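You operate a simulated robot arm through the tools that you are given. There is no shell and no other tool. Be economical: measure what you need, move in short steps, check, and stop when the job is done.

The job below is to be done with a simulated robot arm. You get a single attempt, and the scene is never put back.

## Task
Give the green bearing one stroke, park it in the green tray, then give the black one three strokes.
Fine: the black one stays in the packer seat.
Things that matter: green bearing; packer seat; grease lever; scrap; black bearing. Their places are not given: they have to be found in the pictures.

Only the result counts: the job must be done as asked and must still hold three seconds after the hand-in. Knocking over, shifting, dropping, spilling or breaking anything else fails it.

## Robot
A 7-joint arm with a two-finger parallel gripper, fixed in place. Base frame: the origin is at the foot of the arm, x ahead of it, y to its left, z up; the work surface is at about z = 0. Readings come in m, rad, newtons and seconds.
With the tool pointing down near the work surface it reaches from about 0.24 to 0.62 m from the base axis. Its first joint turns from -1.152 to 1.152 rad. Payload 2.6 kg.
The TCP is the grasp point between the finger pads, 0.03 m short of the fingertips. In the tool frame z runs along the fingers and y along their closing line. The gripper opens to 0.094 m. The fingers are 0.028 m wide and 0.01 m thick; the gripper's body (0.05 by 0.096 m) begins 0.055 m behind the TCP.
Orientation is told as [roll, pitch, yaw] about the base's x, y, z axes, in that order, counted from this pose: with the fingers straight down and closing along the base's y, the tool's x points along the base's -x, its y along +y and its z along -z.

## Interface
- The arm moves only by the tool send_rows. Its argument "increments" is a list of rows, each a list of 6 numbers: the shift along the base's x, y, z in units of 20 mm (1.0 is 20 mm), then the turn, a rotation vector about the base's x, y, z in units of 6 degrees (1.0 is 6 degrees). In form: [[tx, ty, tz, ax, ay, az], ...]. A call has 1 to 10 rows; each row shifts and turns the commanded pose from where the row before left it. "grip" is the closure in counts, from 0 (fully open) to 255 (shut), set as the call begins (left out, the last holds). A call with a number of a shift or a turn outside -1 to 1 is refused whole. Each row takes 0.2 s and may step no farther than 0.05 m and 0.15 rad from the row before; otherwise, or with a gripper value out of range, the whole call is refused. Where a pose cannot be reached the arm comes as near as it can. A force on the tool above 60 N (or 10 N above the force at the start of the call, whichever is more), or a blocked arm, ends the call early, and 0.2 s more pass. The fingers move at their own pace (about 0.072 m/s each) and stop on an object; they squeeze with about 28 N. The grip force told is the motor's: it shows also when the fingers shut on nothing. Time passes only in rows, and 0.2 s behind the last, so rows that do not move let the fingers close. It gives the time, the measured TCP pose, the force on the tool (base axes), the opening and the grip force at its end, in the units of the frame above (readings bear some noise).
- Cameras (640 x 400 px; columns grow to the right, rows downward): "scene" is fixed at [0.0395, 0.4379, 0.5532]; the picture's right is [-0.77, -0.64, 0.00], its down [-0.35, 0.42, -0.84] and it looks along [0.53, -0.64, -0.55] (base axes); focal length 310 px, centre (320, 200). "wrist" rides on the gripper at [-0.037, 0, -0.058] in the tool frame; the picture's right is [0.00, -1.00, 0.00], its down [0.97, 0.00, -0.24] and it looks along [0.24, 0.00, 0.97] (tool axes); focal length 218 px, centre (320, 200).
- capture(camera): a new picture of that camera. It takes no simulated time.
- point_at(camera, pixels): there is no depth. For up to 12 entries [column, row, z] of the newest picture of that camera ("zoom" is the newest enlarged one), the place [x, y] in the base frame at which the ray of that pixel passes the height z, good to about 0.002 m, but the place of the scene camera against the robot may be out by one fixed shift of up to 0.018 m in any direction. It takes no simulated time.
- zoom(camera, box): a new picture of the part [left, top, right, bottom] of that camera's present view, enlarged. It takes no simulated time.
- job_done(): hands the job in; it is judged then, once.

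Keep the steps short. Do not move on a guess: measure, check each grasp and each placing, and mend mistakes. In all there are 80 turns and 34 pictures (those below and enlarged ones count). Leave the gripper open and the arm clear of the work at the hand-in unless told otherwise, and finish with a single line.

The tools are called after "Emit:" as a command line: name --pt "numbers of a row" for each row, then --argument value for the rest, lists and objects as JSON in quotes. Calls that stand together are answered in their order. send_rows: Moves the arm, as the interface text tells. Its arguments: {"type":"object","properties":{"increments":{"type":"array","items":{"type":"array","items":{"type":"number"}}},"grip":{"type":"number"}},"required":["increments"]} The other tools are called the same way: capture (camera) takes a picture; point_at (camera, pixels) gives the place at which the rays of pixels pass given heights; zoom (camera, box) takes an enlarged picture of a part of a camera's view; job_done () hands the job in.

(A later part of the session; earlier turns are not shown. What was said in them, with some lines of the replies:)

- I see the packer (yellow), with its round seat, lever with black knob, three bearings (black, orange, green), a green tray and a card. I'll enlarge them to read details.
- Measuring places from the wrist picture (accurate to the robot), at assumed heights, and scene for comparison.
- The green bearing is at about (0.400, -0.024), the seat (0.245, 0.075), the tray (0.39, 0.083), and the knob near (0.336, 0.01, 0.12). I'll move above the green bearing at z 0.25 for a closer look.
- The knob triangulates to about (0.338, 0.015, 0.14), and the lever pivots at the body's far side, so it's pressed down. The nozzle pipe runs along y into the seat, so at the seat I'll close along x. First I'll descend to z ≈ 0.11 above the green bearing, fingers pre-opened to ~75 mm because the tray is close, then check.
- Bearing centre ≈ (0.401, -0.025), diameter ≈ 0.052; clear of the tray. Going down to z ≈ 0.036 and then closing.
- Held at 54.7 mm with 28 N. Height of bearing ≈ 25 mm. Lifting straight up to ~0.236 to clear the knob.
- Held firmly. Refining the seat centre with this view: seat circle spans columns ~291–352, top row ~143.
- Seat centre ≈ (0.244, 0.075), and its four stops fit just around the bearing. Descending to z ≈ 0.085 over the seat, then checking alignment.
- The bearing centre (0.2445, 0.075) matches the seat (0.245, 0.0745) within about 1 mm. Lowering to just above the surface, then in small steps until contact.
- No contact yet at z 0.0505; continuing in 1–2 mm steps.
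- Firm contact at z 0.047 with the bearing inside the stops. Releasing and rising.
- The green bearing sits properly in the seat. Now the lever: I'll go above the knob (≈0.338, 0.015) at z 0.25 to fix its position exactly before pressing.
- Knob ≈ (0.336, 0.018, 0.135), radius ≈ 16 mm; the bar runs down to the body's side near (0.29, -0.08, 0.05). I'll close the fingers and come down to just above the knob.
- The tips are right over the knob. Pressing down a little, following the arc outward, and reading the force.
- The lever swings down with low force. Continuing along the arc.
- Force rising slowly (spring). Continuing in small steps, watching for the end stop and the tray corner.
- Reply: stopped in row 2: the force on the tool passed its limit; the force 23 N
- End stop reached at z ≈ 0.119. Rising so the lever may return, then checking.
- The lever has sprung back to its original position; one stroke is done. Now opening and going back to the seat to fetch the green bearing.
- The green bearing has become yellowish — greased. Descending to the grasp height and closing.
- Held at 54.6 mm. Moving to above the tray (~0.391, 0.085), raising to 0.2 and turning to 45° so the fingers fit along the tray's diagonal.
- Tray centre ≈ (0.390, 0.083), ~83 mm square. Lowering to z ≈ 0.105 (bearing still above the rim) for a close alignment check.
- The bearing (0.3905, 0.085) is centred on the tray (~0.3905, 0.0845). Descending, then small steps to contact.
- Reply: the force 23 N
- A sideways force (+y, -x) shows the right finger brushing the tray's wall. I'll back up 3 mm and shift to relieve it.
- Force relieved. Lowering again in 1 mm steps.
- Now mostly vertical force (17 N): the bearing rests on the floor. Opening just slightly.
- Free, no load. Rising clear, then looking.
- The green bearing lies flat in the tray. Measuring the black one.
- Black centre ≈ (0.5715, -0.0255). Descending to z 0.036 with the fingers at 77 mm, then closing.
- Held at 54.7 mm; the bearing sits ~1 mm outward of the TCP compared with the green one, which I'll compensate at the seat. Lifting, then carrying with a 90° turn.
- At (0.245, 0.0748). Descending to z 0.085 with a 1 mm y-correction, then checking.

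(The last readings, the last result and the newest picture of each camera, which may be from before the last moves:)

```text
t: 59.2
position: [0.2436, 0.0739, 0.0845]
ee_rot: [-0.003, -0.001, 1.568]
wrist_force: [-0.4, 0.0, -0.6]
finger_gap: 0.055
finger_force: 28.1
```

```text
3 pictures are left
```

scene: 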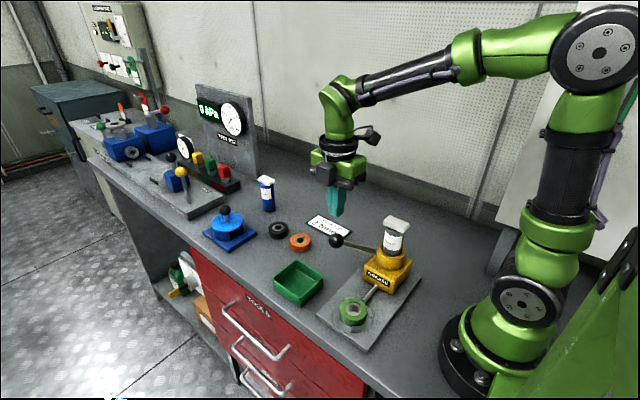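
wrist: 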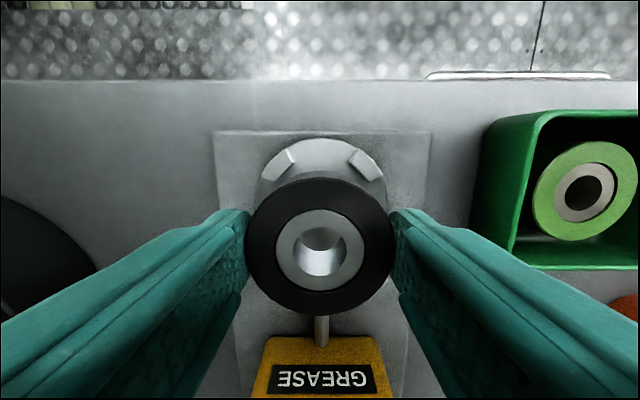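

Alignment same as before with the green one. Lowering to 0.055 and then in small steps to contact.

Emit:
send_rows --pt "0.04 0 -0.8 0 0 0" --pt "0 0 -0.6 0 0 0" --pt "0 0 0 0 0 0"

Emit:
send_rows --pt "0 0 -0.15 0 0 0" --pt "0 0 -0.1 0 0 0" --pt "0 0 0 0 0 0"

Emit:
send_rows --pt "0 0 -0.1 0 0 0" --pt "0 0 0 0 0 0"

```text
t: 60.0
position: [0.2448, 0.0739, 0.0572]
ee_rot: [-0.001, 0.0, 1.568]
wrist_force: [0.2, 1.6, 1.4]
finger_gap: 0.0549
finger_force: 28.5
```

```text
t: 60.8
position: [0.245, 0.0728, 0.052]
ee_rot: [-0.001, -0.001, 1.57]
wrist_force: [2.0, 4.3, 0.0]
finger_gap: 0.0548
finger_force: 27.9
```

```text
t: 61.4
position: [0.246, 0.0725, 0.0502]
ee_rot: [-0.001, -0.002, 1.572]
wrist_force: [0.8, 7.2, 0.7]
finger_gap: 0.0549
finger_force: 27.7
```

A +y side force of 7 N appears; shifting y by +1 mm to relieve it.

Emit:
send_rows --pt "0 0.05 0 0 0 0" --pt "0 0 0 0 0 0"

Emit:
send_rows --pt "0 0 -0.08 0 0 0" --pt "0 0 0 0 0 0"

Emit:
send_rows --pt "0 0 -0.06 0 0 0" --pt "0 0 0 0 0 0"

```text
t: 62.0
position: [0.2458, 0.0728, 0.0491]
ee_rot: [-0.001, -0.003, 1.569]
wrist_force: [-0.3, 0.6, -1.5]
finger_gap: 0.0552
finger_force: 27.6
```

```text
t: 62.6
position: [0.245, 0.0731, 0.0484]
ee_rot: [-0.001, 0.0, 1.569]
wrist_force: [-7.1, -4.7, 26.6]
finger_gap: 0.0547
finger_force: 27.7
```

```text
t: 63.2
position: [0.245, 0.0733, 0.0465]
ee_rot: [-0.002, -0.002, 1.57]
wrist_force: [-3.7, -3.7, 25.7]
finger_gap: 0.0549
finger_force: 27.5
```

Vertical contact at the expected height (~0.048): seated. Relieving, releasing, and rising to 0.227.

Emit:
send_rows --pt "0 0 0.1 0 0 0" --pt "0 0 0 0 0 0" --pt "0 0 0 0 0 0" --grip 45

Emit:
send_rows --pt "0 0 1 0 0 0" --pt "0 0 1 0 0 0" --pt "0 0 1 0 0 0" --pt "0 0 1 0 0 0" --pt "0 0 1 0 0 0" --pt "0 0 1 0 0 0" --pt "0 0 1 0 0 0" --pt "0 0 1 0 0 0" --pt "0 0 1 0 0 0" --pt "0 0 0 0 0 0"

Emit:
capture --camera "wrist"

```text
t: 64.0
position: [0.2449, 0.0737, 0.0501]
ee_rot: [-0.002, 0.0, 1.569]
wrist_force: [-1.4, -0.7, 0.0]
finger_gap: 0.0776
finger_force: 0.1
```

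```text
t: 66.2
position: [0.2447, 0.0727, 0.2284]
ee_rot: [-0.003, -0.001, 1.57]
wrist_force: [0.2, 0.4, -0.1]
finger_gap: 0.0776
finger_force: 0.0
```

```text
2 pictures are left
```

wrist: 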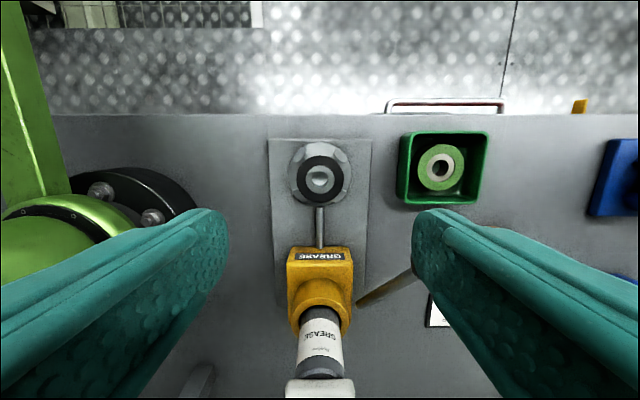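

The black bearing is seated and the green one rests in the tray. Back to the knob with closed fingers, for three strokes with the same path.

Emit:
send_rows --pt "0.92 -0.53 0 0 0 0" --pt "0.92 -0.53 0 0 0 0" --pt "0.92 -0.53 0 0 0 0" --pt "0.92 -0.53 0 0 0 0" --pt "0.9 -0.53 0 0 0 0" --pt "0 0 -1 0 0 0" --pt "0 0 -1 0 0 0" --pt "0 0 0 0 0 0" --grip 255

Emit:
send_rows --pt "0 0 -0.3 0 0 0" --pt "0.05 0.15 -0.3 0 0 0" --pt "0.08 0.2 -0.3 0 0 0" --pt "0.05 0.15 -0.4 0 0 0" --pt "0.05 0.15 -0.4 0 0 0" --pt "0.04 0.1 -0.4 0 0 0" --pt "0.02 0.07 -0.4 0 0 0" --pt "0.02 0.05 -0.4 0 0 0" --pt "0 0.02 -0.4 0 0 0" --pt "0 0 0 0 0 0"

Emit:
send_rows --pt "0 0 -0.2 0 0 0" --pt "0 0 -0.2 0 0 0" --pt "0 0 -0.1 0 0 0"

```text
t: 68.0
position: [0.3365, 0.02, 0.1891]
ee_rot: [-0.002, -0.003, 1.569]
wrist_force: [0.3, 0.0, -0.1]
finger_gap: 0.0
finger_force: 28.2
```

```text
t: 70.2
position: [0.342, 0.0391, 0.1236]
ee_rot: [-0.002, -0.001, 1.57]
wrist_force: [1.1, 2.1, 2.4]
finger_gap: 0.0001
finger_force: 28.1
```

```text
t: 70.8
position: [0.3441, 0.0391, 0.1199]
ee_rot: [-0.004, -0.005, 1.563]
wrist_force: [-8.4, -3.1, 22.0]
finger_gap: 0.0
finger_force: 28.0
stopped in row 3: the force on the tool passed its limit (the readings are from after the stop); the commanded pose is now the measured one
```

End stop with the same reading (22 N at z 0.120): stroke 1. Rising fully to let the lever return.

Emit:
send_rows --pt "0 0 0.5 0 0 0.05" --pt "0 -0.15 1 0 0 0" --pt "-0.1 -0.25 1 0 0 0" --pt "-0.1 -0.3 1 0 0 0" --pt "-0.18 -0.25 0.5 0 0 0" --pt "0 0 0 0 0 0" --pt "0 0 0 0 0 0"

```text
t: 72.4
position: [0.3351, 0.0201, 0.1986]
ee_rot: [-0.003, -0.003, 1.571]
wrist_force: [-0.5, 0.0, -0.1]
finger_gap: 0.0003
finger_force: 28.0
```

Ready over the knob again. Stroke 2: down 10 mm to the start height, then the same path.

Emit:
send_rows --pt "0.06 0 -0.8 0 0 0" --pt "0.05 0.15 -0.3 0 0 0" --pt "0.08 0.2 -0.3 0 0 0" --pt "0.05 0.15 -0.4 0 0 0" --pt "0.05 0.15 -0.4 0 0 0" --pt "0.04 0.1 -0.4 0 0 0" --pt "0.02 0.07 -0.4 0 0 0" --pt "0.02 0.05 -0.4 0 0 0" --pt "0 0.02 -0.4 0 0 0" --pt "0 0 0 0 0 0"

Emit:
send_rows --pt "0 0 -0.2 0 0 0" --pt "0 0 -0.2 0 0 0" --pt "0 0 -0.1 0 0 0"

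Emit:
send_rows --pt "0 0 0.5 0 0 0.05" --pt "0 -0.15 1 0 0 0" --pt "-0.1 -0.25 1 0 0 0" --pt "-0.1 -0.3 1 0 0 0" --pt "-0.18 -0.25 0.5 0 0 0" --pt "0 0 0 0 0 0" --pt "0 0 0 0 0 0"

```text
t: 74.6
position: [0.3437, 0.0378, 0.1214]
ee_rot: [-0.005, -0.004, 1.571]
wrist_force: [1.1, 1.7, 2.0]
finger_gap: 0.0
finger_force: 27.8
```

```text
t: 75.2
position: [0.3435, 0.0391, 0.1183]
ee_rot: [-0.008, -0.005, 1.565]
wrist_force: [-9.4, -2.9, 24.2]
finger_gap: 0.0
finger_force: 27.9
stopped in row 3: the force on the tool passed its limit (the readings are from after the stop); the commanded pose is now the measured one
```

```text
t: 76.8
position: [0.3367, 0.0192, 0.199]
ee_rot: [-0.007, -0.005, 1.572]
wrist_force: [0.3, -0.3, -1.0]
finger_gap: 0.0
finger_force: 27.5
```

Stroke 2 gave the same end stop (24 N) and return. Now stroke 3.

Emit:
send_rows --pt "0.03 0 -0.8 0 0 0" --pt "0.05 0.15 -0.3 0 0 0" --pt "0.08 0.2 -0.3 0 0 0" --pt "0.05 0.15 -0.4 0 0 0" --pt "0.05 0.15 -0.4 0 0 0" --pt "0.04 0.1 -0.4 0 0 0" --pt "0.02 0.07 -0.4 0 0 0" --pt "0.02 0.05 -0.4 0 0 0" --pt "0 0.02 -0.4 0 0 0" --pt "0 0 0 0 0 0"

Emit:
send_rows --pt "0 0 -0.2 0 0 0" --pt "0 0 -0.2 0 0 0" --pt "0 0 -0.1 0 0 0"

Emit:
send_rows --pt "0 0 0.5 0 0 0.05" --pt "0 -0.15 1 0 0 0" --pt "-0.1 -0.25 1 0 0 0" --pt "-0.1 -0.3 1 0 0 0" --pt "-0.18 -0.25 1 0 0 0" --pt "0 0 1 0 0 0" --pt "0 0 1 0 0 0" --pt "0 0 0 0 0 0"

Emit:
send_rows --pt "0 0 1 0 0 0" --pt "0 0 1 0 0 0" --pt "0 0 0 0 0 0" --pt "0 0 0 0 0 0" --grip 0

Emit:
capture --camera "scene"

```text
t: 79.0
position: [0.3413, 0.0374, 0.1227]
ee_rot: [-0.006, -0.004, 1.572]
wrist_force: [0.3, 1.9, 2.6]
finger_gap: 0.0
finger_force: 28.0
```

```text
t: 79.7
position: [0.3423, 0.0381, 0.1198]
ee_rot: [-0.011, -0.005, 1.567]
wrist_force: [-9.5, -3.4, 20.6]
finger_gap: 0.0
finger_force: 28.2
stopped in row 3: the force on the tool passed its limit (the readings are from after the stop); the commanded pose is now the measured one
```

```text
t: 81.5
position: [0.3345, 0.0188, 0.2478]
ee_rot: [-0.01, -0.007, 1.575]
wrist_force: [-0.4, -0.2, 0.2]
finger_gap: 0.0
finger_force: 28.0
```

```text
t: 82.5
position: [0.3348, 0.0199, 0.289]
ee_rot: [-0.008, -0.006, 1.575]
wrist_force: [0.2, 0.2, 0.0]
finger_gap: 0.0941
finger_force: 0.1
```

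```text
1 pictures are left
```

scene: 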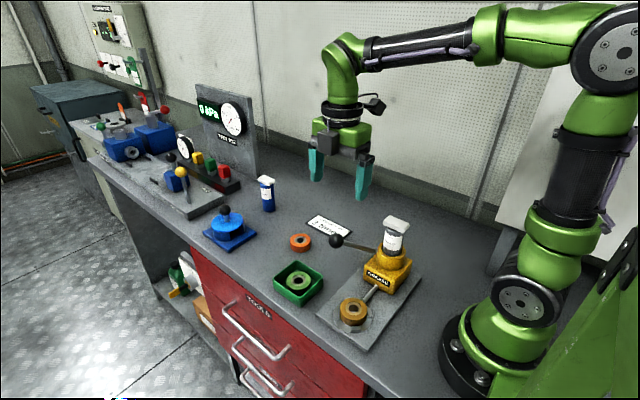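

Three strokes are done. The black bearing is amber with grease and in the seat, the green one is in the tray, and the lever is back up. The gripper is open and clear, so I'm handing in.

Emit:
job_done

```text
The job is handed in.
```

The green bearing got one stroke and is parked in the green tray, and the black one got three strokes and is still in the packer seat.
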